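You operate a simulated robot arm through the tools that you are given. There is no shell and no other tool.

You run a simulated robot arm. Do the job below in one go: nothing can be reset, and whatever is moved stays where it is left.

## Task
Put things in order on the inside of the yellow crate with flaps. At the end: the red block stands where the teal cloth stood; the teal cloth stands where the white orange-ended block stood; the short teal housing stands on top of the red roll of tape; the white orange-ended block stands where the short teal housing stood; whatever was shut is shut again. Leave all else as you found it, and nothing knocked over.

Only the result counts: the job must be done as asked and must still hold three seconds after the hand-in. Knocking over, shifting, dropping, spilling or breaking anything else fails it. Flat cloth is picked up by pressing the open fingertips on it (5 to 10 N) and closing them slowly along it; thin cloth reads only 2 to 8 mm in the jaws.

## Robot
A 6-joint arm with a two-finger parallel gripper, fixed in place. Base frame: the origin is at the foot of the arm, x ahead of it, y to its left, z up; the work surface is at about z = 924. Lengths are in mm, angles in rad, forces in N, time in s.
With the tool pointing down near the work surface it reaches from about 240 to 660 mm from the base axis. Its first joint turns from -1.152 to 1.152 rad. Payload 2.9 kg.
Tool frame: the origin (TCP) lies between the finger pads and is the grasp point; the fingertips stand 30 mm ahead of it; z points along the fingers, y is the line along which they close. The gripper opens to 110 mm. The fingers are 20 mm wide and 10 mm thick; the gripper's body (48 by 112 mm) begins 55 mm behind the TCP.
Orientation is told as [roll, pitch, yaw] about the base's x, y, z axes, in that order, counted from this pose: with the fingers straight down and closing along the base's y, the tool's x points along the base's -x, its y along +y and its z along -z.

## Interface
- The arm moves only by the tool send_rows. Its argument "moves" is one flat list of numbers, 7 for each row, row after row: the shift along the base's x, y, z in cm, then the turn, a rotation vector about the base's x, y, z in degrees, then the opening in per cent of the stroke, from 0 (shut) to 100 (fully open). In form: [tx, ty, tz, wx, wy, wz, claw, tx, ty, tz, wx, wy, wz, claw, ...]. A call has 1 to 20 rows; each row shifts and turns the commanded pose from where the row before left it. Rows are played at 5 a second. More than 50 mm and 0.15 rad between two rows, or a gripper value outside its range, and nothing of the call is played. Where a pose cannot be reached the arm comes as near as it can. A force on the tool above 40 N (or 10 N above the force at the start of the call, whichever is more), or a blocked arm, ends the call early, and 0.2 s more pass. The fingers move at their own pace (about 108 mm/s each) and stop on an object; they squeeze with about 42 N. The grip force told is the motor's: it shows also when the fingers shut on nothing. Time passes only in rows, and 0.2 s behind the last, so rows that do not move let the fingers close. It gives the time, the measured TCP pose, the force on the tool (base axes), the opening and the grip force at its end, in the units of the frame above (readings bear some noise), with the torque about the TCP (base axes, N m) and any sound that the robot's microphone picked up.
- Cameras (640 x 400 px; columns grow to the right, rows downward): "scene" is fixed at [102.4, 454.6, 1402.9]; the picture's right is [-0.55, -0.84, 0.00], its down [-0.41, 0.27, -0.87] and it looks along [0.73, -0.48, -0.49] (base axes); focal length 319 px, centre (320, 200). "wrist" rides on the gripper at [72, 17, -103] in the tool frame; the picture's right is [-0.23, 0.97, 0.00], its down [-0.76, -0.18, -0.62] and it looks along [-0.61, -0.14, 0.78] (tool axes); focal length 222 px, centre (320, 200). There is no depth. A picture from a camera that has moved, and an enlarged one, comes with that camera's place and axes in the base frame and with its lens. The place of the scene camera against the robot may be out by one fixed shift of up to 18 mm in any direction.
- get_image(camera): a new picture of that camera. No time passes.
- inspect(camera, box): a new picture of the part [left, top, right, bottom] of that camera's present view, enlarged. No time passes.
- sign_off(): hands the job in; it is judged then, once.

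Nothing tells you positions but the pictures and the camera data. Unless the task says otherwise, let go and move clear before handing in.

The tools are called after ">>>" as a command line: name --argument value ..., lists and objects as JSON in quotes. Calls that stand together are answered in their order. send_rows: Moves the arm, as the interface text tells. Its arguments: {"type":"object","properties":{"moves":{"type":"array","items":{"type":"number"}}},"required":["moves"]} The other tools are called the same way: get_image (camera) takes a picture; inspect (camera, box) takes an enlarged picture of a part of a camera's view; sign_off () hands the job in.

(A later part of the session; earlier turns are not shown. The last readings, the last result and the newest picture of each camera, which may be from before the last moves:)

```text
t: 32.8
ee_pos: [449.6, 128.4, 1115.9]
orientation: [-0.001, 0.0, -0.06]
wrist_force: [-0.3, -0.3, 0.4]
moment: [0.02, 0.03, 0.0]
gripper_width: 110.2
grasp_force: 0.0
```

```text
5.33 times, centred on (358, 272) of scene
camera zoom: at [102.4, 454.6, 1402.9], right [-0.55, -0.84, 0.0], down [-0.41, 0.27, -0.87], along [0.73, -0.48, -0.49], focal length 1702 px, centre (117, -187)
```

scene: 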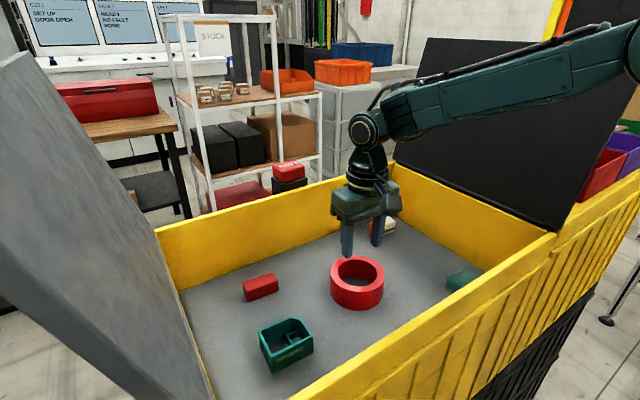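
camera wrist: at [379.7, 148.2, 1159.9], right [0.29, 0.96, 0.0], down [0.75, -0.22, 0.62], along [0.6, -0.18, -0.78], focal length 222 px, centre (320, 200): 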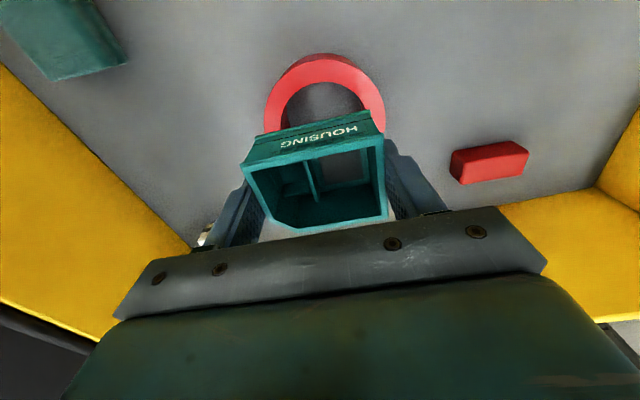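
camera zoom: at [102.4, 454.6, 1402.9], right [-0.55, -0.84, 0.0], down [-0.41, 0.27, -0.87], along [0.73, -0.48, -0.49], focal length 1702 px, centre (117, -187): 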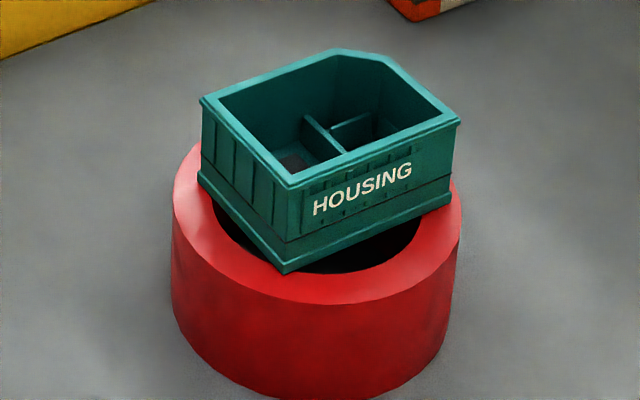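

The housing stands level on the tape at about (451.6, 127). Next is the white block: I'll fly over it at about (572, -49.5) and stop above it to check.

>>> send_rows --moves '[2.45, -3.56, 0, 0, 0, -0.7, 100, 2.45, -3.56, 0, 0, 0, 0, 100, 2.45, -3.56, 0, 0, 0, 0, 100, 2.45, -3.56, 0, 0, 0, 0, 100, 2.45, -3.56, 0, 0, 0, 0, 100, 0, 0, -2.5, 0, 0, 0, 85, 0, 0, -3.0, 0, 0, 0, 80, 0, 0, -3.0, 0, 0, 0, 80, 0, 0, -3.0, 0, 0, 0, 80, 0, 0, 0, 0, 0, 0, 80]'

>>> get_image --camera "wrist"

>>> inspect --camera "wrist" --box '[240, 100, 400, 200]'

>>> get_image --camera "scene"

```text
t: 35.0
ee_pos: [571.8, -48.9, 1000.8]
orientation: [0.001, 0.001, -0.071]
wrist_force: [-0.2, -0.1, 0.6]
moment: [-0.02, -0.03, 0.03]
gripper_width: 87.7
grasp_force: 0.0
```

```text
taken
camera wrist: at [501.5, -27.1, 1105.1], right [0.3, 0.95, 0.0], down [0.75, -0.23, 0.62], along [0.59, -0.19, -0.78], focal length 222 px, centre (320, 200)
```

wrist: 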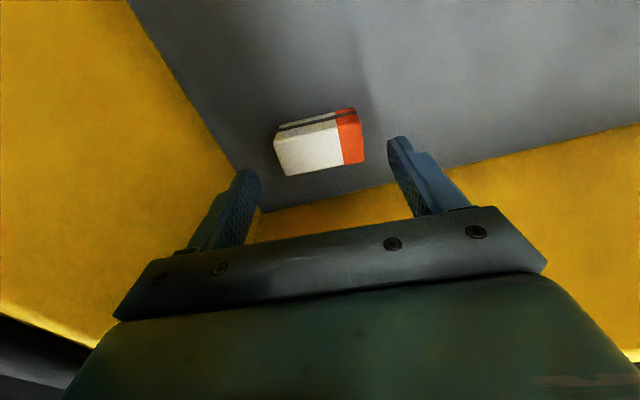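

```text
4.00 times, centred on (320, 150) of wrist
camera zoom: at [501.5, -27.1, 1105.1], right [0.3, 0.95, 0.0], down [0.75, -0.23, 0.62], along [0.59, -0.19, -0.78], focal length 888 px, centre (320, 400)
```

zoom: 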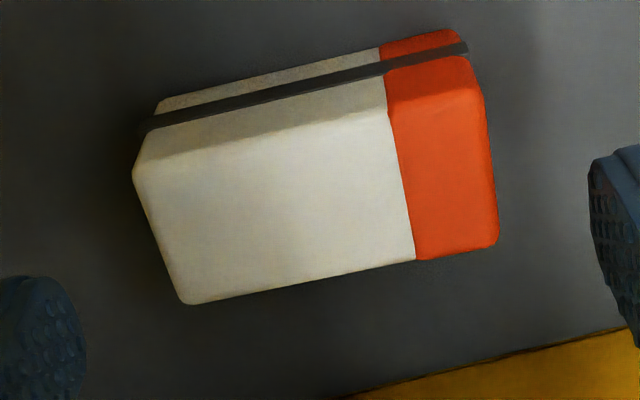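

```text
taken
```

scene: 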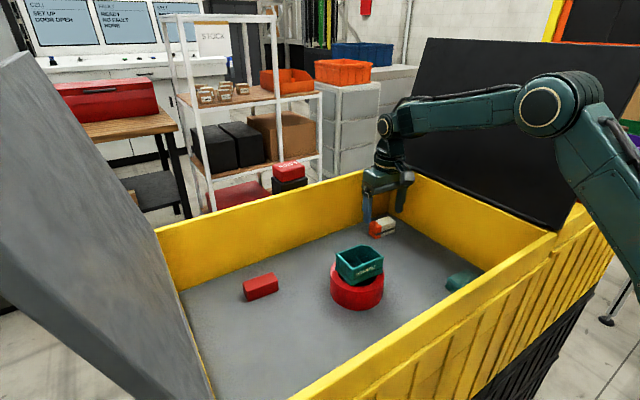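

The white block is centred between the fingers at (572, -49). I'll descend, close fully, and raise it slowly by a few millimetres as a test.

>>> send_rows --moves '[0, 0, -1.5, 0, 0, 0, 80, 0, 0, -1.3, 0, 0, 0, 80, 0, 0, -1.2, 0, 0, 0, 80, 0, 0, 0, 0, 0, 0, 70, 0, 0, 0, 0, 0, 0, 62, 0, 0, 0, 0, 0, 0, 57, 0, 0, 0, 0, 0, 0, 52, 0, 0, 0, 0, 0, 0, 40, 0, 0, 0, 0, 0, 0, 0, 0, 0, 0, 0, 0, 0, 0, 0, 0, 0, 0, 0, 0, 0]'

>>> send_rows --moves '[0, 0, 0.2, 0, 0, 0, 0, 0, 0, 0.2, 0, 0, 0, 0, 0, 0, 0.2, 0, 0, 0, 0, 0, 0, 0.2, 0, 0, 0, 0, 0, 0, 0, 0, 0, 0, 0]'

>>> inspect --camera "wrist" --box '[200, 100, 440, 250]'

>>> inspect --camera "scene" --box '[340, 180, 436, 255]'

```text
t: 37.4
ee_pos: [571.8, -49.9, 961.4]
orientation: [-0.001, -0.002, -0.073]
wrist_force: [0.2, -0.6, 0.7]
moment: [0.0, -0.02, 0.05]
gripper_width: 61.3
grasp_force: 42.0
```

```text
t: 38.6
ee_pos: [572.6, -49.9, 969.6]
orientation: [0.001, 0.001, -0.074]
wrist_force: [0.5, 0.3, -0.6]
moment: [0.02, -0.07, 0.0]
gripper_width: 61.3
grasp_force: 41.9
```

```text
2.67 times, centred on (320, 175) of wrist
camera zoom: at [501.6, -28.4, 1073.8], right [0.3, 0.95, 0.0], down [0.75, -0.23, 0.62], along [0.59, -0.19, -0.78], focal length 592 px, centre (320, 267)
```

zoom: 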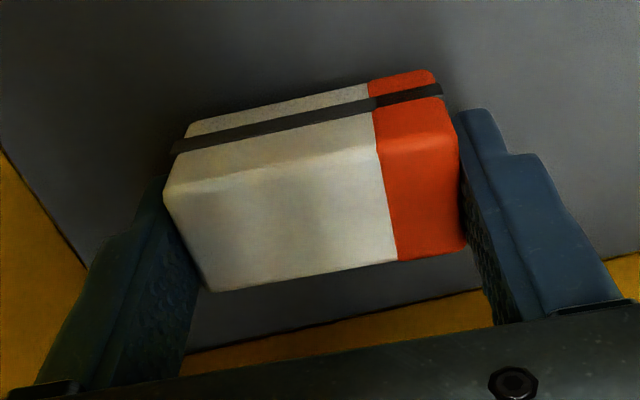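

```text
5.33 times, centred on (388, 218) of scene
camera zoom: at [102.5, 454.6, 1402.9], right [-0.55, -0.84, 0.0], down [-0.41, 0.27, -0.87], along [0.73, -0.48, -0.49], focal length 1702 px, centre (-43, 107)
```

zoom: 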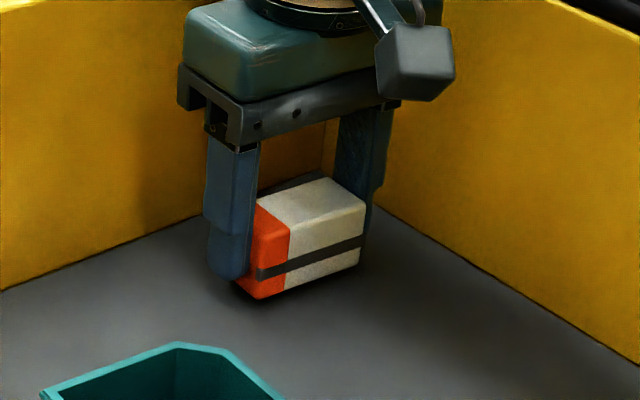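

The white block is lifted cleanly at 61.3 mm. I'll raise it above everything and carry it gently to the housing's old spot at (410.5, 311).

>>> send_rows --moves '[0, 0, 0.4, 0, 0, 0, 0, 0, 0, 0.8, 0, 0, 0, 0, 0, 0, 1.0, 0, 0, 0, 0, 0, 0, 1.2, 0, 0, 0, 0, 0, 0, 1.2, 0, 0, 0, 0, 0, 0, 1.2, 0, 0, 0, 0, 0, 0, 1.2, 0, 0, 0, 0, 0, 0, 1.2, 0, 0, 0, 0, 0, 0, 1.2, 0, 0, 0, 0, 0, 0, 1.0, 0, 0, 0, 0, 0, 0, 0.6, 0, 0, 0, 0]'

>>> send_rows --moves '[-0.367, 0.821, 0, 0, 0, 0, 0, -0.735, 1.642, 0, 0, 0, 0, 0, -0.735, 1.642, 0, 0, 0, 0, 0, -0.735, 1.642, 0, 0, 0, 0, 0, -0.735, 1.642, 0, 0, 0, 0, 0, -0.735, 1.642, 0, 0, 0, 0, 0, -0.735, 1.642, 0, 0, 0, 0, 0, -0.735, 1.642, 0, 0, 0, 0, 0, -0.735, 1.642, 0, 0, 0, 0, 0, -0.735, 1.642, 0, 0, 0, 0, 0, -0.735, 1.642, 0, 0, 0, 0, 0]'

>>> send_rows --moves '[-0.735, 1.642, 0, 0, 0, 0, 0, -0.735, 1.642, 0, 0, 0, 0, 0, -0.735, 1.642, 0, 0, 0, 0, 0, -0.735, 1.642, 0, 0, 0, 0, 0, -0.735, 1.642, 0, 0, 0, 0, 0, -0.735, 1.642, 0, 0, 0, 0, 0, -0.735, 1.642, 0, 0, 0, 0, 0, -0.735, 1.642, 0, 0, 0, 0, 0, -0.735, 1.642, 0, 0, 0, 0, 0, -0.735, 1.642, 0, 0, 0, 0, 0, -0.735, 1.642, 0, 0, 0, 0, 0, -0.367, 0.821, 0, 0, 0, 0, 0, 0, 0, 0, 0, 0, 0, 0]'

>>> get_image --camera "wrist"

>>> get_image --camera "scene"

```text
t: 41.0
ee_pos: [571.0, -49.0, 1077.7]
orientation: [0.0, 0.003, -0.073]
wrist_force: [-1.0, -0.4, -0.6]
moment: [0.01, 0.02, 0.01]
gripper_width: 61.3
grasp_force: 42.0
```

```text
t: 43.4
ee_pos: [496.3, 123.0, 1080.4]
orientation: [0.0, 0.001, -0.075]
wrist_force: [0.7, 0.0, -0.6]
moment: [0.0, 0.03, 0.0]
gripper_width: 61.3
grasp_force: 42.2
```

```text
t: 46.2
ee_pos: [412.3, 311.5, 1080.6]
orientation: [0.0, 0.0, -0.075]
wrist_force: [-0.1, 0.2, -0.5]
moment: [-0.04, -0.01, 0.02]
gripper_width: 61.5
grasp_force: 42.1
```

```text
taken
camera wrist: at [341.3, 333.2, 1183.8], right [0.3, 0.95, 0.0], down [0.75, -0.23, 0.62], along [0.59, -0.19, -0.78], focal length 222 px, centre (320, 200)
```

wrist: 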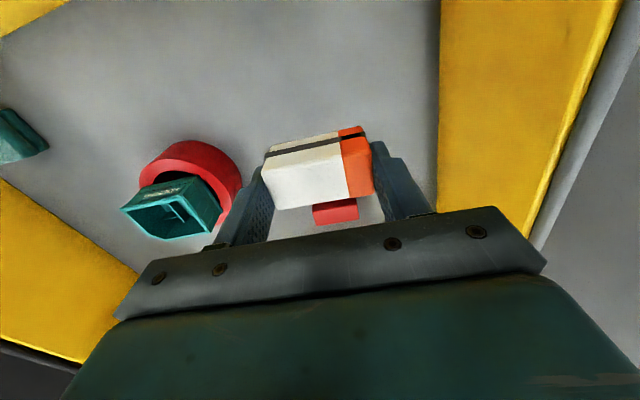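

```text
taken
```

scene: 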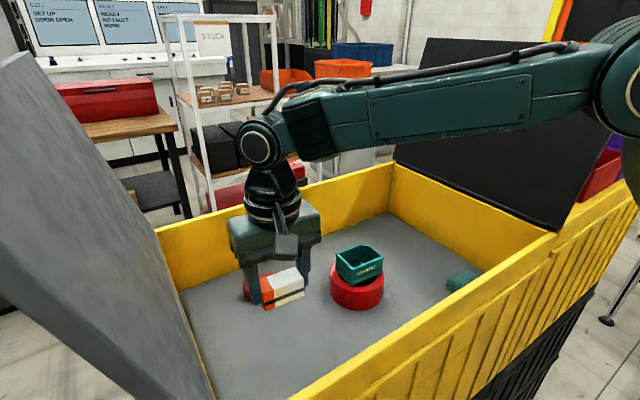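

The white block is over the old housing spot at (412, 311). I'll lower it to just above the floor, then step down to contact.

>>> send_rows --moves '[-0.1, 0, -0.6, 0, 0, 0, 0, 0, 0, -1.2, 0, 0, 0, 0, 0, 0, -1.3, 0, 0, 0, 0, 0, 0, -1.3, 0, 0, 0, 0, 0, 0, -1.3, 0, 0, 0, 0, 0, 0, -1.3, 0, 0, 0, 0, 0, 0, -1.3, 0, 0, 0, 0, 0, 0, -1.2, 0, 0, 0, 0, 0, 0, -1.0, 0, 0, 0, 0, 0, 0, -0.6, 0, 0, 0, 0, 0, 0, -0.3, 0, 0, 0, 0, 0, 0, 0, 0, 0, 0, 0]'

>>> send_rows --moves '[0, 0, -0.15, 0, 0, 0, 0, 0, 0, 0, 0, 0, 0, 0]'

>>> inspect --camera "scene" --box '[220, 280, 348, 380]'

```text
t: 48.8
ee_pos: [411.8, 310.7, 965.9]
orientation: [-0.001, 0.0, -0.072]
wrist_force: [0.0, 0.5, -1.6]
moment: [0.0, 0.0, 0.01]
gripper_width: 61.4
grasp_force: 42.1
```

```text
t: 49.4
ee_pos: [410.4, 311.0, 964.1]
orientation: [-0.001, -0.001, -0.073]
wrist_force: [0.2, -1.1, -0.5]
moment: [0.0, 0.01, -0.03]
gripper_width: 61.5
grasp_force: 42.1
```

```text
4.00 times, centred on (284, 330) of scene
camera zoom: at [102.4, 454.6, 1402.9], right [-0.55, -0.84, 0.0], down [-0.41, 0.27, -0.87], along [0.73, -0.48, -0.49], focal length 1276 px, centre (464, -320)
```

zoom: 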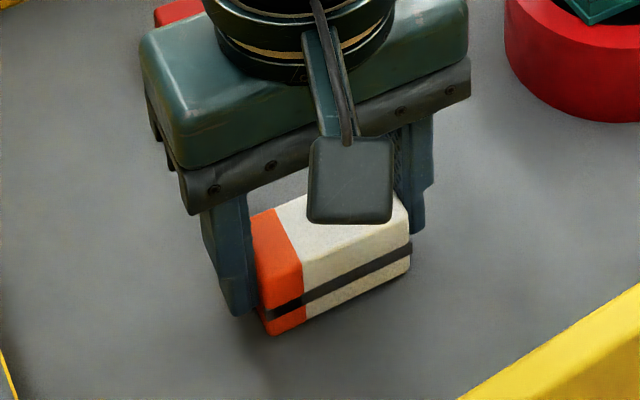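

No contact yet, so I'll step down in 1 mm steps.

>>> send_rows --moves '[0, 0, -0.1, 0, 0, 0, 0, 0, 0, 0, 0, 0, 0, 0]'

>>> send_rows --moves '[0, 0, -0.1, 0, 0, 0, 0, 0, 0, 0, 0, 0, 0, 0]'

```text
t: 50.0
ee_pos: [411.7, 311.1, 964.3]
orientation: [-0.001, 0.0, -0.072]
wrist_force: [0.5, -0.4, -0.7]
moment: [-0.02, 0.0, 0.03]
gripper_width: 61.4
grasp_force: 42.0
```

```text
t: 50.6
ee_pos: [410.8, 310.6, 963.8]
orientation: [0.001, 0.0, -0.073]
wrist_force: [0.5, -1.0, 0.1]
moment: [0.02, -0.04, 0.01]
gripper_width: 61.1
grasp_force: 41.6
```

>>> send_rows --moves '[0, 0, -0.05, 0, 0, 0, 0, 0, 0, 0, 0, 0, 0, 0]'

>>> send_rows --moves '[0, 0, -0.05, 0, 0, 0, 0, 0, 0, 0, 0, 0, 0, 0]'

```text
t: 51.2
ee_pos: [410.6, 311.1, 962.5]
orientation: [0.0, 0.0, -0.075]
wrist_force: [-0.6, 0.6, -1.5]
moment: [-0.02, 0.04, 0.0]
gripper_width: 61.1
grasp_force: 41.3
```

```text
t: 51.8
ee_pos: [411.3, 311.1, 960.3]
orientation: [0.0, 0.0, -0.073]
wrist_force: [0.4, -0.4, -0.3]
moment: [0.0, 0.02, 0.01]
gripper_width: 61.3
grasp_force: 41.8
```

Still no contact force with the TCP at about 961.5, so the block hangs a little above the floor. I'll keep stepping down.

>>> send_rows --moves '[0, 0, -0.06, 0, 0, 0, 0, 0, 0, 0, 0, 0, 0, 0]'

>>> send_rows --moves '[0, 0, -0.06, 0, 0, 0, 0, 0, 0, 0, 0, 0, 0, 0]'

>>> inspect --camera "wrist" --box '[200, 100, 440, 250]'

>>> inspect --camera "scene" --box '[236, 300, 332, 375]'

```text
t: 52.4
ee_pos: [409.7, 311.8, 960.6]
orientation: [0.0, 0.0, -0.073]
wrist_force: [-1.0, 0.7, 3.2]
moment: [-0.09, 0.09, -0.01]
gripper_width: 61.2
grasp_force: 42.4
```

```text
t: 53.0
ee_pos: [411.3, 311.2, 961.4]
orientation: [0.001, -0.002, -0.073]
wrist_force: [-2.6, 1.4, 13.7]
moment: [-0.2, 0.23, -0.04]
gripper_width: 61.2
grasp_force: 42.0
```

```text
2.67 times, centred on (320, 175) of wrist
camera zoom: at [340.1, 332.6, 1065.3], right [0.3, 0.95, 0.0], down [0.75, -0.23, 0.62], along [0.6, -0.18, -0.78], focal length 592 px, centre (320, 267)
```

zoom: 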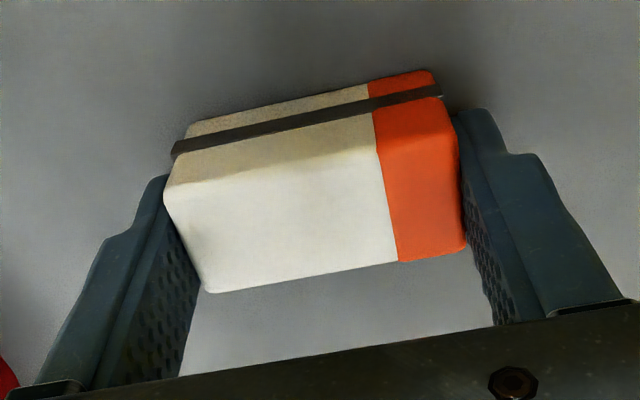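

```text
5.33 times, centred on (284, 338) of scene
camera zoom: at [102.2, 454.5, 1403.0], right [-0.55, -0.84, 0.0], down [-0.41, 0.27, -0.87], along [0.73, -0.48, -0.49], focal length 1702 px, centre (512, -533)
```

zoom: 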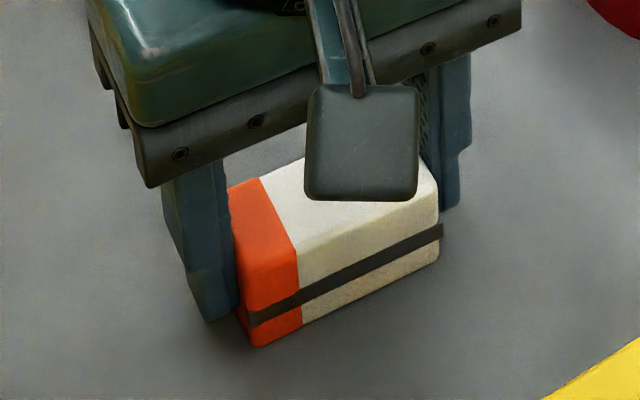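

The block has reached the floor at (411, 311) with light contact. I'll ease off, release it and withdraw upward.

>>> send_rows --moves '[0, 0, 0.06, 0, 0, 0, 0, 0, 0, 0, 0, 0, 0, 0, 0, 0, 0, 0, 0, 0, 58, 0, 0, 0, 0, 0, 0, 62, 0, 0, 0, 0, 0, 0, 68, 0, 0, 0, 0, 0, 0, 75, 0, 0, 0, 0, 0, 0, 80]'

>>> send_rows --moves '[0, 0, 0.5, 0, 0, 0, 80, 0, 0, 1.5, 0, 0, 0, 80, 0, 0, 3.0, 0, 0, 0, 80, 0, 0, 4.0, 0, 0, 0, 80, 0, 0, 4.0, 0, 0, 0, 80, 0, 0, 3.0, 0, 0, 0, 80, 0, 0, 0, 0, 0, 0, 80]'

>>> get_image --camera "wrist"

>>> inspect --camera "wrist" --box '[260, 60, 388, 140]'

>>> get_image --camera "scene"

```text
t: 54.6
ee_pos: [411.0, 311.0, 962.2]
orientation: [0.001, -0.001, -0.072]
wrist_force: [-0.3, 0.3, 0.7]
moment: [0.01, 0.0, -0.02]
gripper_width: 88.0
grasp_force: 0.1
```

```text
t: 56.2
ee_pos: [410.7, 310.9, 1120.5]
orientation: [0.001, 0.0, -0.075]
wrist_force: [0.3, -0.2, 1.0]
moment: [0.0, 0.01, 0.0]
gripper_width: 88.4
grasp_force: 0.1
```

```text
taken
camera wrist: at [340.1, 332.2, 1225.5], right [0.3, 0.95, 0.0], down [0.75, -0.23, 0.62], along [0.59, -0.19, -0.78], focal length 222 px, centre (320, 200)
```

wrist: 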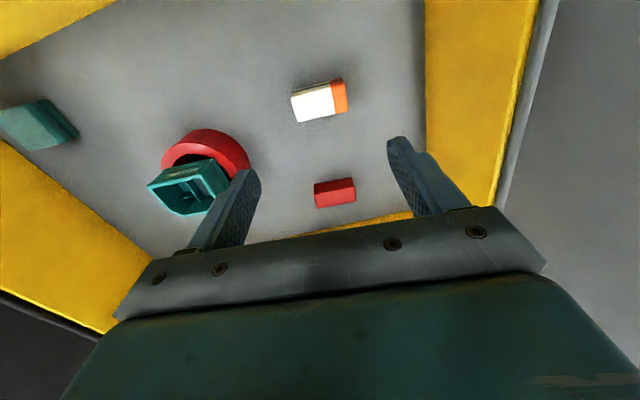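

```text
5.00 times, centred on (324, 100) of wrist
camera zoom: at [340.1, 332.2, 1225.5], right [0.3, 0.95, 0.0], down [0.75, -0.23, 0.62], along [0.59, -0.19, -0.78], focal length 1111 px, centre (300, 700)
```

zoom: 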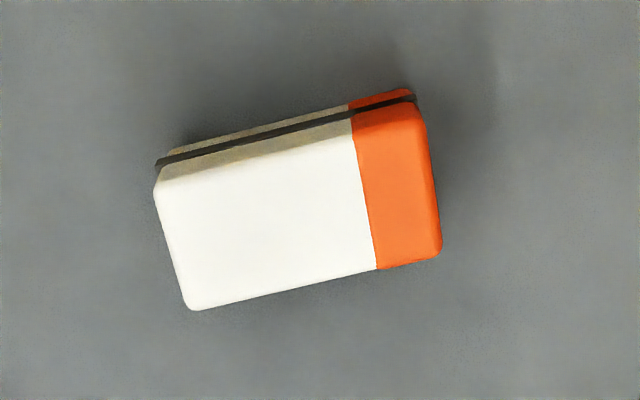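

```text
taken
```

scene: 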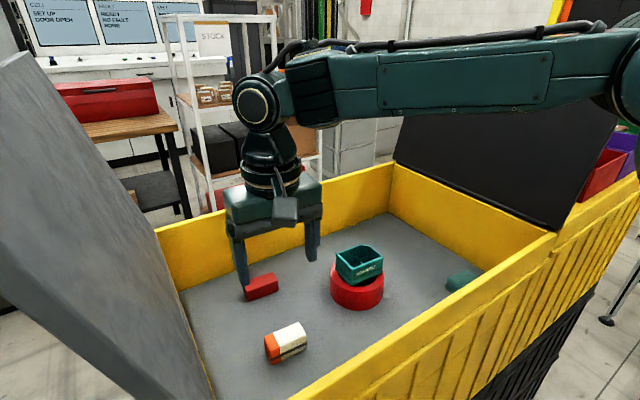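

The white block stands at the old housing spot. Next is the cloth: I'll fly over (330, -49) while turning the tool about -91°, so the camera box points toward +y and stays off the near wall.

>>> send_rows --moves '[-0.74, -3.27, 0, 0, 0, -8.25, 80, -0.74, -3.27, 0, 0, 0, -8.25, 80, -0.74, -3.27, 0, 0, 0, -8.25, 80, -0.74, -3.27, 0, 0, 0, -8.25, 80, -0.74, -3.27, 0, 0, 0, -8.25, 80, -0.74, -3.27, 0, 0, 0, -8.25, 80, -0.74, -3.27, 0, 0, 0, -8.25, 80, -0.74, -3.27, 0, 0, 0, -8.25, 80, -0.74, -3.27, 0, 0, 0, -8.25, 80, -0.74, -3.27, 0, 0, 0, -8.25, 80, -0.74, -3.27, 0, 0, 0, -8.25, 80, 0, 0, 0, 0, 0, 0, 80]'

>>> get_image --camera "wrist"

>>> get_image --camera "scene"

```text
t: 58.8
ee_pos: [328.7, -48.6, 1121.1]
orientation: [0.0, 0.0, -1.659]
wrist_force: [-0.8, -0.1, 0.3]
moment: [-0.01, 0.01, 0.01]
gripper_width: 88.1
grasp_force: 0.0
```

```text
taken
camera wrist: at [352.6, 20.6, 1224.7], right [0.95, -0.31, 0.0], down [-0.24, -0.74, 0.62], along [-0.19, -0.59, -0.78], focal length 222 px, centre (320, 200)
```

wrist: 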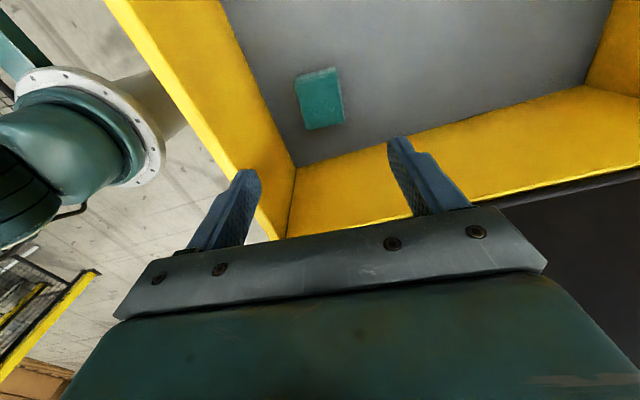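

```text
taken
```

scene: 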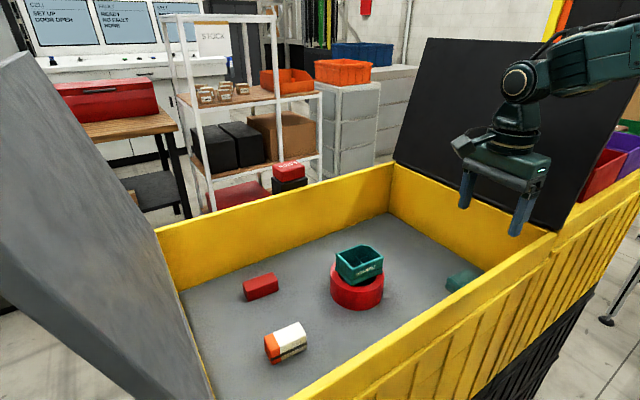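

The tool is turned and the cloth is in view. I'll enlarge it to measure it from this side.

>>> inspect --camera "wrist" --box '[256, 50, 384, 130]'

```text
5.00 times, centred on (320, 90) of wrist
camera zoom: at [352.6, 20.6, 1224.7], right [0.95, -0.31, 0.0], down [-0.24, -0.74, 0.62], along [-0.19, -0.59, -0.78], focal length 1111 px, centre (320, 750)
```

zoom: 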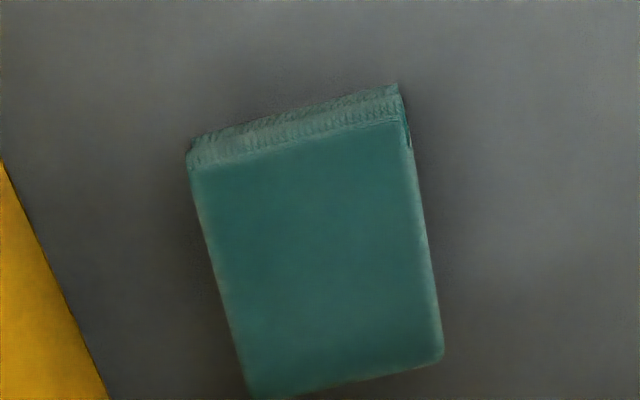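

The cloth is centred at (329.7, -49.2) with a yaw of -5.6°. I'll descend in stages with the fingers along x, watching the force and the wall clearance.

>>> send_rows --moves '[0.1, -0.05, -2.5, 0, 0, -0.5, 80, 0, 0, -3.0, 0, 0, 0, 80, 0, 0, -3.0, 0, 0, 0, 80, 0, 0, -2.5, 0, 0, 0, 80, 0, 0, 0, 0, 0, 0, 80]'

>>> get_image --camera "wrist"

>>> get_image --camera "scene"

```text
t: 60.0
ee_pos: [330.7, -48.8, 1010.1]
orientation: [-0.001, 0.0, -1.668]
wrist_force: [-0.5, 0.5, 0.0]
moment: [0.02, 0.01, 0.0]
gripper_width: 87.6
grasp_force: 0.1
```

```text
taken
camera wrist: at [354.3, 20.2, 1114.6], right [0.95, -0.32, 0.0], down [-0.25, -0.74, 0.62], along [-0.2, -0.59, -0.78], focal length 222 px, centre (320, 200)
```

wrist: 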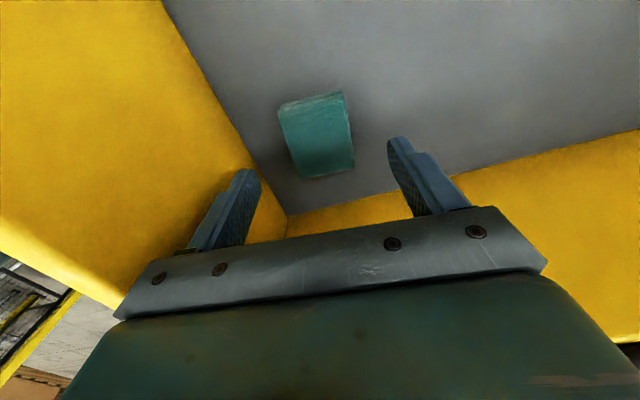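

```text
taken
```

scene: 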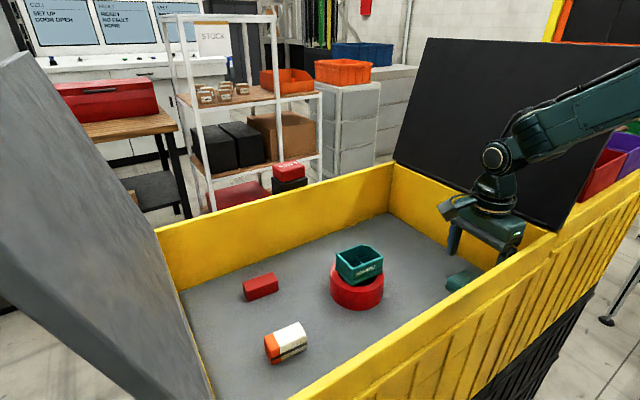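

Everything is clear, so I'll go down to a TCP height of about 960 around the cloth.

>>> send_rows --moves '[0, 0.05, -1.5, 0, 0, 0, 80, 0, 0, -1.5, 0, 0, 0, 80, 0, 0, -1.2, 0, 0, 0, 80, 0, 0, -0.8, 0, 0, 0, 80, 0, 0, 0, 0, 0, 0, 80]'

>>> get_image --camera "wrist"

>>> inspect --camera "wrist" --box '[200, 70, 440, 220]'

>>> get_image --camera "scene"

```text
t: 61.2
ee_pos: [331.0, -47.6, 960.8]
orientation: [-0.001, 0.0, -1.667]
wrist_force: [0.2, 0.7, -0.4]
moment: [-0.02, 0.01, 0.01]
gripper_width: 88.0
grasp_force: 0.0
```

```text
taken
camera wrist: at [354.6, 21.2, 1064.8], right [0.95, -0.32, 0.0], down [-0.25, -0.74, 0.62], along [-0.2, -0.59, -0.78], focal length 222 px, centre (320, 200)
```

wrist: 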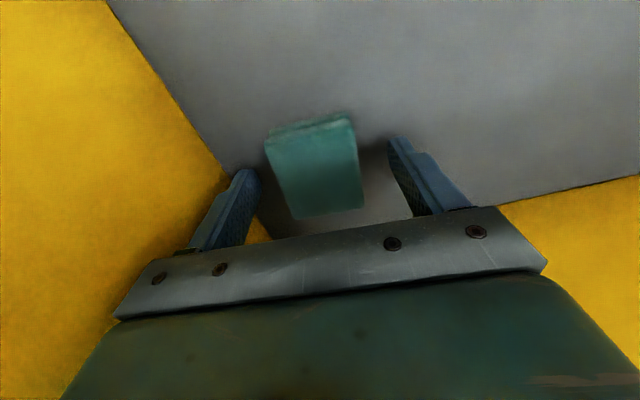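

```text
2.67 times, centred on (320, 145) of wrist
camera zoom: at [354.6, 21.2, 1064.8], right [0.95, -0.32, 0.0], down [-0.25, -0.74, 0.62], along [-0.2, -0.59, -0.78], focal length 592 px, centre (320, 347)
```

zoom: 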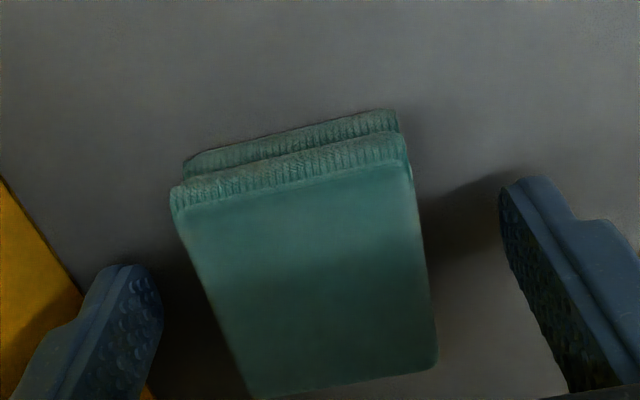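

```text
taken
```

scene: 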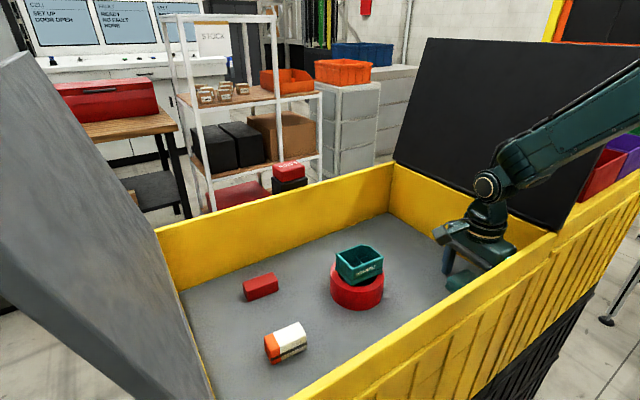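

The fingers straddle the two-layer folded cloth. I'll go 2 mm lower, then close gradually and watch how it responds.

>>> send_rows --moves '[0, 0, -0.1, 0, 0, 0, 70, 0, 0, -0.1, 0, 0, 0, 60, 0, 0, 0, 0, 0, 0, 54, 0, 0, 0, 0, 0, 0, 50, 0, 0, 0, 0, 0, 0, 47, 0, 0, 0, 0, 0, 0, 45]'

>>> send_rows --moves '[0, 0, 0, 0, 0, 0, 43, 0, 0, 0, 0, 0, 0, 41, 0, 0, 0, 0, 0, 0, 41]'

>>> inspect --camera "wrist" --box '[200, 70, 440, 220]'

```text
t: 62.6
ee_pos: [329.6, -49.3, 958.0]
orientation: [0.0, 0.001, -1.666]
wrist_force: [1.0, 0.1, -0.6]
moment: [0.06, -0.02, 0.0]
gripper_width: 49.9
grasp_force: 0.7
```

```text
t: 63.4
ee_pos: [330.0, -48.6, 959.3]
orientation: [0.0, 0.0, -1.667]
wrist_force: [-0.1, 0.8, 0.6]
moment: [-0.01, 0.04, 0.03]
gripper_width: 48.8
grasp_force: 42.5
```

```text
2.67 times, centred on (320, 145) of wrist
camera zoom: at [354.5, 21.1, 1062.8], right [0.95, -0.32, 0.0], down [-0.25, -0.74, 0.62], along [-0.2, -0.59, -0.78], focal length 592 px, centre (320, 347)
```

zoom: 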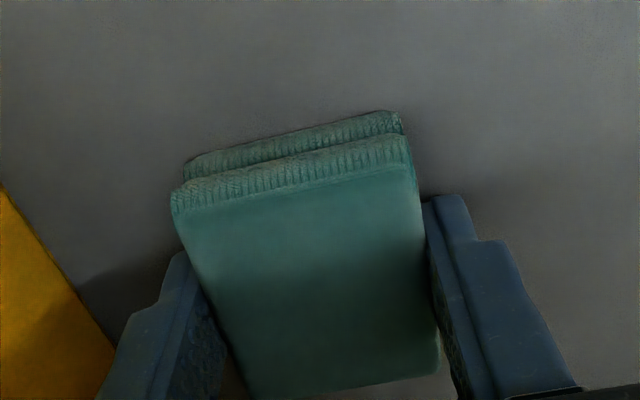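

The cloth acts like a firm pad, with a width of 48.8 mm at 42 N. I'll hold full squeeze and lift very slowly as a test.

>>> send_rows --moves '[0, 0, 0, 0, 0, 0, 20, 0, 0, 0, 0, 0, 0, 0, 0, 0, 0, 0, 0, 0, 0, 0, 0, 0.2, 0, 0, 0, 0, 0, 0, 0.2, 0, 0, 0, 0, 0, 0, 0.2, 0, 0, 0, 0, 0, 0, 0.2, 0, 0, 0, 0, 0, 0, 0, 0, 0, 0, 0]'

>>> inspect --camera "wrist" --box '[200, 70, 440, 220]'

>>> inspect --camera "scene" --box '[400, 210, 528, 310]'

```text
t: 65.2
ee_pos: [330.4, -47.4, 967.7]
orientation: [-0.001, -0.001, -1.667]
wrist_force: [1.2, 0.0, -0.4]
moment: [0.04, 0.02, -0.02]
gripper_width: 48.6
grasp_force: 42.4
```

```text
2.67 times, centred on (320, 145) of wrist
camera zoom: at [354.4, 21.5, 1071.2], right [0.95, -0.32, 0.0], down [-0.25, -0.74, 0.62], along [-0.2, -0.59, -0.78], focal length 592 px, centre (320, 347)
```

zoom: 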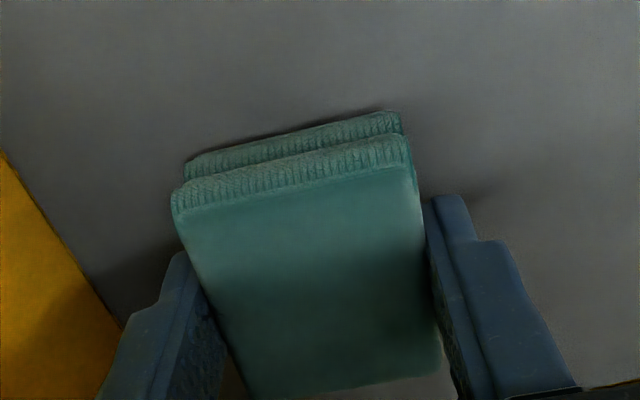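

```text
4.00 times, centred on (464, 260) of scene
camera zoom: at [102.4, 454.6, 1402.9], right [-0.55, -0.84, 0.0], down [-0.41, 0.27, -0.87], along [0.73, -0.48, -0.49], focal length 1276 px, centre (-256, -40)
```

zoom: 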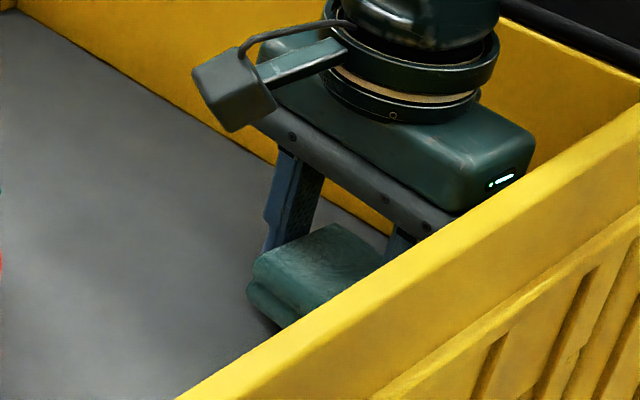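

Both layers of the cloth came up together. I'll raise it further and carry it gently to the white block's old spot at (572, -49).

>>> send_rows --moves '[0, 0, 0.3, 0, 0, 0, 0, 0, 0, 0.6, 0, 0, 0, 0, 0, 0, 0.8, 0, 0, 0, 0, 0, 0, 1.0, 0, 0, 0, 0, 0, 0, 1.0, 0, 0, 0, 0, 0, 0, 0.8, 0, 0, 0, 0, 0, 0, 0.5, 0, 0, 0, 0, 0, 0, 0, 0, 0, 0, 0]'

>>> send_rows --moves '[0.5, 0, 0, 0, 0, 0, 0, 1.0, 0, 0, 0, 0, 0, 0, 1.6, 0, 0, 0, 0, 0, 0, 1.6, 0, 0, 0, 0, 0, 0, 1.6, 0, 0, 0, 0, 0, 0, 1.6, 0, 0, 0, 0, 0, 0, 1.6, 0, 0, 0, 0, 0, 0, 1.6, 0, 0, 0, 0, 0, 0, 1.6, 0, 0, 0, 0, 0, 0, 1.6, 0, 0, 0, 0, 0, 0]'

>>> get_image --camera "wrist"

>>> get_image --camera "scene"

```text
t: 67.0
ee_pos: [329.4, -48.4, 1017.7]
orientation: [0.0, 0.001, -1.666]
wrist_force: [-0.3, 1.0, -0.4]
moment: [0.0, 0.0, 0.0]
gripper_width: 48.5
grasp_force: 41.8
```

```text
t: 69.2
ee_pos: [473.3, -47.7, 1016.1]
orientation: [0.0, 0.001, -1.667]
wrist_force: [0.2, 0.8, 0.6]
moment: [0.03, 0.01, -0.02]
gripper_width: 48.8
grasp_force: 41.9
```

```text
taken
camera wrist: at [497.7, 21.1, 1121.0], right [0.95, -0.32, 0.0], down [-0.25, -0.74, 0.62], along [-0.2, -0.59, -0.78], focal length 222 px, centre (320, 200)
```

wrist: 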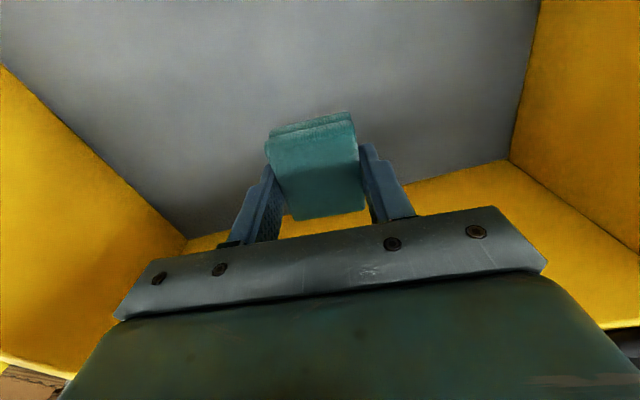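

```text
taken
```

scene: 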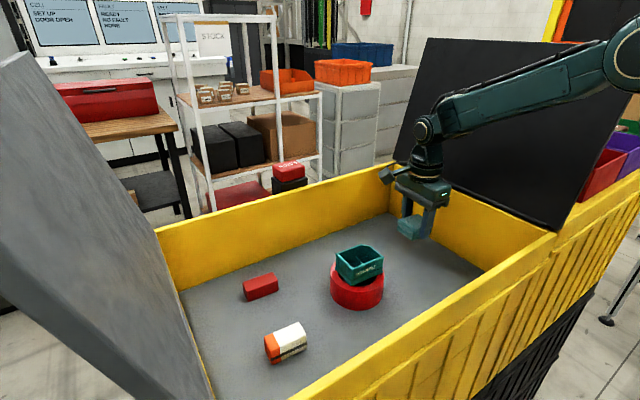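

The cloth is riding well. The far wall is close for the wide side of the gripper, so I'll turn the tool back 90° while covering the last 98 mm to x = 572.

>>> send_rows --moves '[0.893, 0, 0, 0, 0, 4, 0, 0.893, 0, 0, 0, 0, 7, 0, 0.893, 0, 0, 0, 0, 8, 0, 0.893, 0, 0, 0, 0, 8, 0, 0.893, 0, 0, 0, 0, 8, 0, 0.893, 0, 0, 0, 0, 8, 0, 0.893, 0, 0, 0, 0, 8, 0, 0.893, 0, 0, 0, 0, 8, 0, 0.893, 0, 0, 0, 0, 8, 0, 0.893, 0, 0, 0, 0, 8, 0, 0.893, 0, 0, 0, 0, 8, 0, 0, 0, 0, 0, 0, 6, 0, 0, 0, 0, 0, 0, 1, 0, 0, 0, 0, 0, 0, 0, 0]'

>>> get_image --camera "wrist"

>>> get_image --camera "scene"

```text
t: 72.2
ee_pos: [571.4, -49.2, 1016.8]
orientation: [0.001, 0.001, -0.095]
wrist_force: [0.1, 1.3, 0.4]
moment: [0.0, 0.0, -0.01]
gripper_width: 48.7
grasp_force: 41.5
```

```text
taken
camera wrist: at [501.0, -25.9, 1121.2], right [0.32, 0.95, 0.0], down [0.74, -0.25, 0.62], along [0.59, -0.2, -0.78], focal length 222 px, centre (320, 200)
```

wrist: 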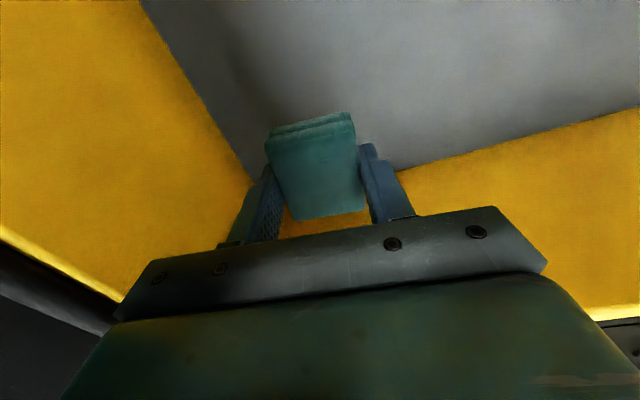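

```text
taken
```

scene: 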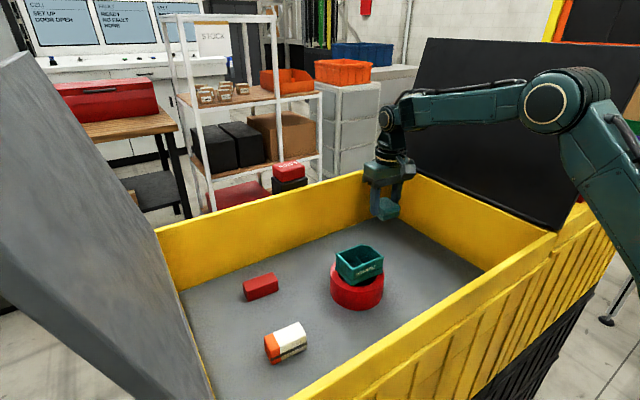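

The cloth is over the target at (571, -49.6). I'll lower it to about 3 mm above the floor and then step to contact.

>>> send_rows --moves '[0.05, 0.03, -0.5, 0, 0, 0, 0, 0, 0, -1.0, 0, 0, 0, 0, 0, 0, -1.2, 0, 0, 0, 0, 0, 0, -1.2, 0, 0, 0, 0, 0, 0, -0.9, 0, 0, 0, 0, 0, 0, -0.5, 0, 0, 0, 0, 0, 0, -0.2, 0, 0, 0, 0, 0, 0, 0, 0, 0, 0, 0]'

>>> send_rows --moves '[0, 0, -0.1, 0, 0, 0, 0, 0, 0, 0, 0, 0, 0, 0]'

>>> send_rows --moves '[0, 0, -0.1, 0, 0, 0, 0, 0, 0, 0, 0, 0, 0, 0]'

>>> inspect --camera "scene" --box '[340, 170, 436, 245]'

```text
t: 74.0
ee_pos: [572.6, -49.8, 961.3]
orientation: [0.0, -0.001, -0.097]
wrist_force: [-0.5, -0.2, -0.9]
moment: [-0.01, 0.03, -0.03]
gripper_width: 48.6
grasp_force: 42.6
```

```text
t: 74.6
ee_pos: [573.5, -49.1, 961.2]
orientation: [0.0, 0.0, -0.094]
wrist_force: [0.0, -0.7, -0.7]
moment: [-0.02, -0.03, -0.01]
gripper_width: 49.1
grasp_force: 42.1
```

```text
t: 75.2
ee_pos: [572.9, -49.1, 960.2]
orientation: [0.0, -0.002, -0.095]
wrist_force: [-0.1, -0.3, -0.3]
moment: [0.01, 0.0, 0.01]
gripper_width: 48.7
grasp_force: 41.8
```

```text
5.33 times, centred on (388, 208) of scene
camera zoom: at [102.4, 454.6, 1402.9], right [-0.55, -0.84, 0.0], down [-0.41, 0.27, -0.87], along [0.73, -0.48, -0.49], focal length 1702 px, centre (-43, 160)
```

zoom: 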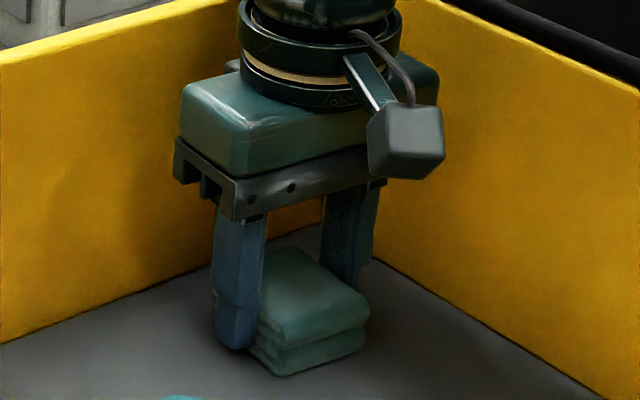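

The cloth is within a millimetre or so of the floor and there's no contact force yet. I'll continue with half-millimetre steps.

>>> send_rows --moves '[0, 0, -0.06, 0, 0, 0, 0, 0, 0, 0, 0, 0, 0, 0]'

>>> send_rows --moves '[0, 0, -0.06, 0, 0, 0, 0, 0, 0, 0, 0, 0, 0, 0]'

>>> send_rows --moves '[0, 0, -0.06, 0, 0, 0, 0, 0, 0, 0, 0, 0, 0, 0]'

```text
t: 75.8
ee_pos: [572.4, -48.9, 959.9]
orientation: [0.001, -0.001, -0.095]
wrist_force: [0.5, -0.7, 0.0]
moment: [0.02, -0.03, 0.01]
gripper_width: 48.7
grasp_force: 41.9
```

```text
t: 76.4
ee_pos: [571.5, -48.5, 957.9]
orientation: [-0.001, 0.001, -0.095]
wrist_force: [-1.7, 0.3, 3.7]
moment: [-0.03, 0.09, 0.01]
gripper_width: 48.7
grasp_force: 42.4
```

```text
t: 77.0
ee_pos: [571.8, -48.5, 958.5]
orientation: [0.0, -0.001, -0.096]
wrist_force: [-2.4, 0.0, 10.0]
moment: [0.0, 0.16, 0.01]
gripper_width: 48.9
grasp_force: 42.4
```

The cloth touches the floor at about 10 N. I'll ease off, open the fingers slowly and check before withdrawing.

>>> send_rows --moves '[0, 0, 0.06, 0, 0, 0, 0, 0, 0, 0, 0, 0, 0, 0, 0, 0, 0, 0, 0, 0, 46, 0, 0, 0, 0, 0, 0, 50, 0, 0, 0, 0, 0, 0, 56, 0, 0, 0, 0, 0, 0, 64, 0, 0, 0, 0, 0, 0, 72, 0, 0, 0, 0, 0, 0, 72]'

>>> inspect --camera "wrist" --box '[200, 80, 440, 230]'

>>> inspect --camera "scene" --box '[340, 170, 436, 245]'

```text
t: 78.8
ee_pos: [571.2, -49.3, 958.9]
orientation: [0.0, 0.0, -0.096]
wrist_force: [-0.3, 0.1, 0.6]
moment: [0.01, -0.02, -0.03]
gripper_width: 79.1
grasp_force: 0.1
```

```text
2.67 times, centred on (320, 155) of wrist
camera zoom: at [501.5, -25.3, 1062.6], right [0.32, 0.95, 0.0], down [0.74, -0.25, 0.62], along [0.59, -0.2, -0.78], focal length 592 px, centre (320, 320)
```

zoom: 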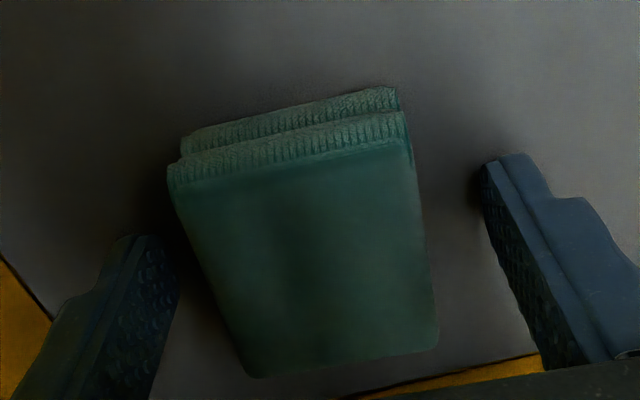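

```text
5.33 times, centred on (388, 208) of scene
camera zoom: at [102.4, 454.6, 1402.9], right [-0.55, -0.84, 0.0], down [-0.41, 0.27, -0.87], along [0.73, -0.48, -0.49], focal length 1702 px, centre (-43, 160)
```

zoom: 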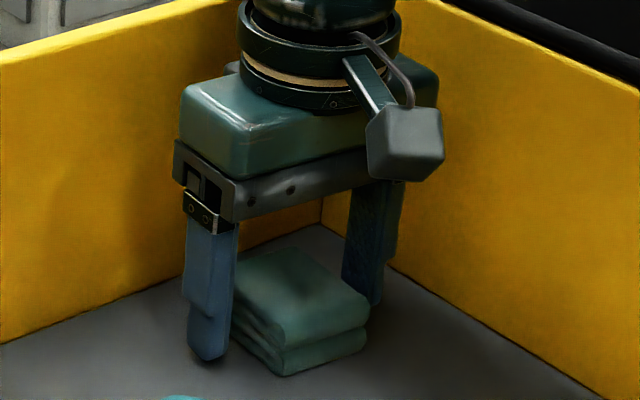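

The cloth rests folded at the white block's old spot. I'll withdraw, then fly to the red block at about (548, 291) while turning the tool about -90°.

>>> send_rows --moves '[0, 0, 0.5, 0, 0, 0, 72, 0, 0, 1.5, 0, 0, 0, 72, 0, 0, 3.0, 0, 0, 0, 72, 0, 0, 4.0, 0, 0, 0, 72, 0, 0, 4.0, 0, 0, 0, 72, 0, 0, 3.2, 0, 0, 0, 72, 0, 0, 0, 0, 0, 0, 72]'

>>> inspect --camera "wrist" --box '[240, 60, 400, 160]'

>>> send_rows --moves '[-0.21, 3.09, 0, 0, 0, -8.14, 72, -0.21, 3.09, 0, 0, 0, -8.14, 72, -0.21, 3.09, 0, 0, 0, -8.14, 72, -0.21, 3.09, 0, 0, 0, -8.14, 72, -0.21, 3.09, 0, 0, 0, -8.14, 72, -0.21, 3.09, 0, 0, 0, -8.14, 72, -0.21, 3.09, 0, 0, 0, -8.14, 72, -0.21, 3.09, 0, 0, 0, -8.14, 72, -0.21, 3.09, 0, 0, 0, -8.14, 72, -0.21, 3.09, 0, 0, 0, -8.14, 72, -0.21, 3.09, 0, 0, 0, -8.14, 72, 0, 0, 0, 0, 0, 0, 72]'

>>> get_image --camera "wrist"

>>> get_image --camera "scene"

```text
t: 80.4
ee_pos: [570.6, -47.3, 1121.9]
orientation: [0.0, 0.001, -0.096]
wrist_force: [0.5, 0.5, -0.5]
moment: [-0.01, -0.01, 0.01]
gripper_width: 79.1
grasp_force: 0.0
```

```text
4.00 times, centred on (320, 110) of wrist
camera zoom: at [501.1, -24.9, 1224.4], right [0.32, 0.95, 0.0], down [0.74, -0.25, 0.62], along [0.59, -0.2, -0.78], focal length 888 px, centre (320, 560)
```

zoom: 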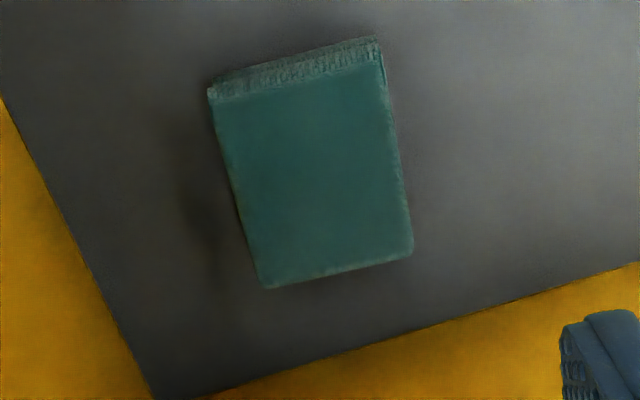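

```text
t: 83.0
ee_pos: [549.5, 290.8, 1120.9]
orientation: [-0.001, -0.001, -1.661]
wrist_force: [0.7, 0.3, -0.6]
moment: [0.01, 0.02, 0.02]
gripper_width: 79.2
grasp_force: 0.1
```

```text
taken
camera wrist: at [572.4, 361.3, 1223.8], right [0.95, -0.31, 0.0], down [-0.24, -0.74, 0.62], along [-0.2, -0.59, -0.78], focal length 222 px, centre (320, 200)
```

wrist: 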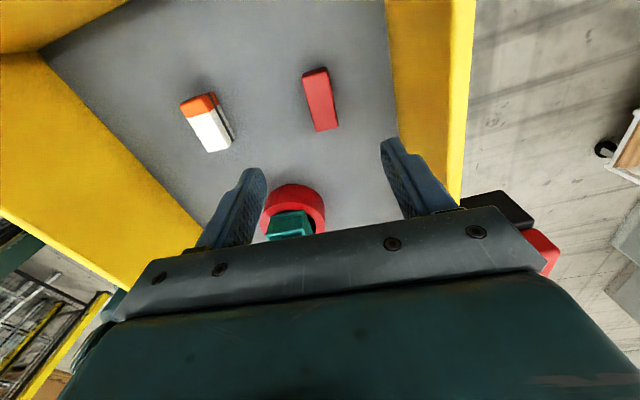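

```text
taken
```

scene: 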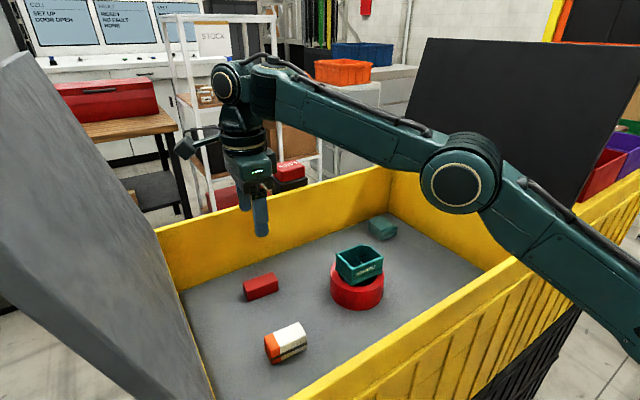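

The cloth sits at (571.4, -49.8), as wanted. Now I'll measure the red block from this side.

>>> inspect --camera "wrist" --box '[256, 60, 384, 140]'

```text
5.00 times, centred on (320, 100) of wrist
camera zoom: at [572.4, 361.3, 1223.8], right [0.95, -0.31, 0.0], down [-0.24, -0.74, 0.62], along [-0.2, -0.59, -0.78], focal length 1111 px, centre (320, 700)
```

zoom: 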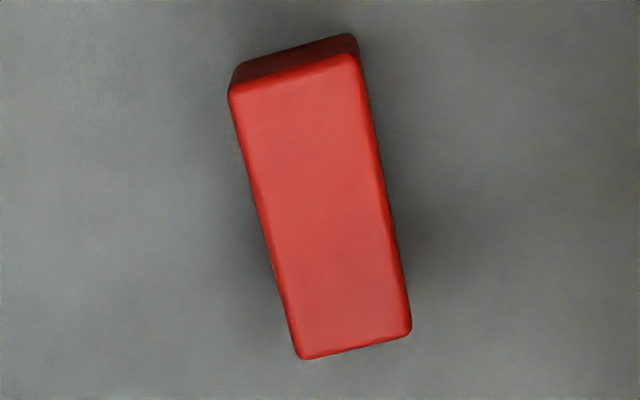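

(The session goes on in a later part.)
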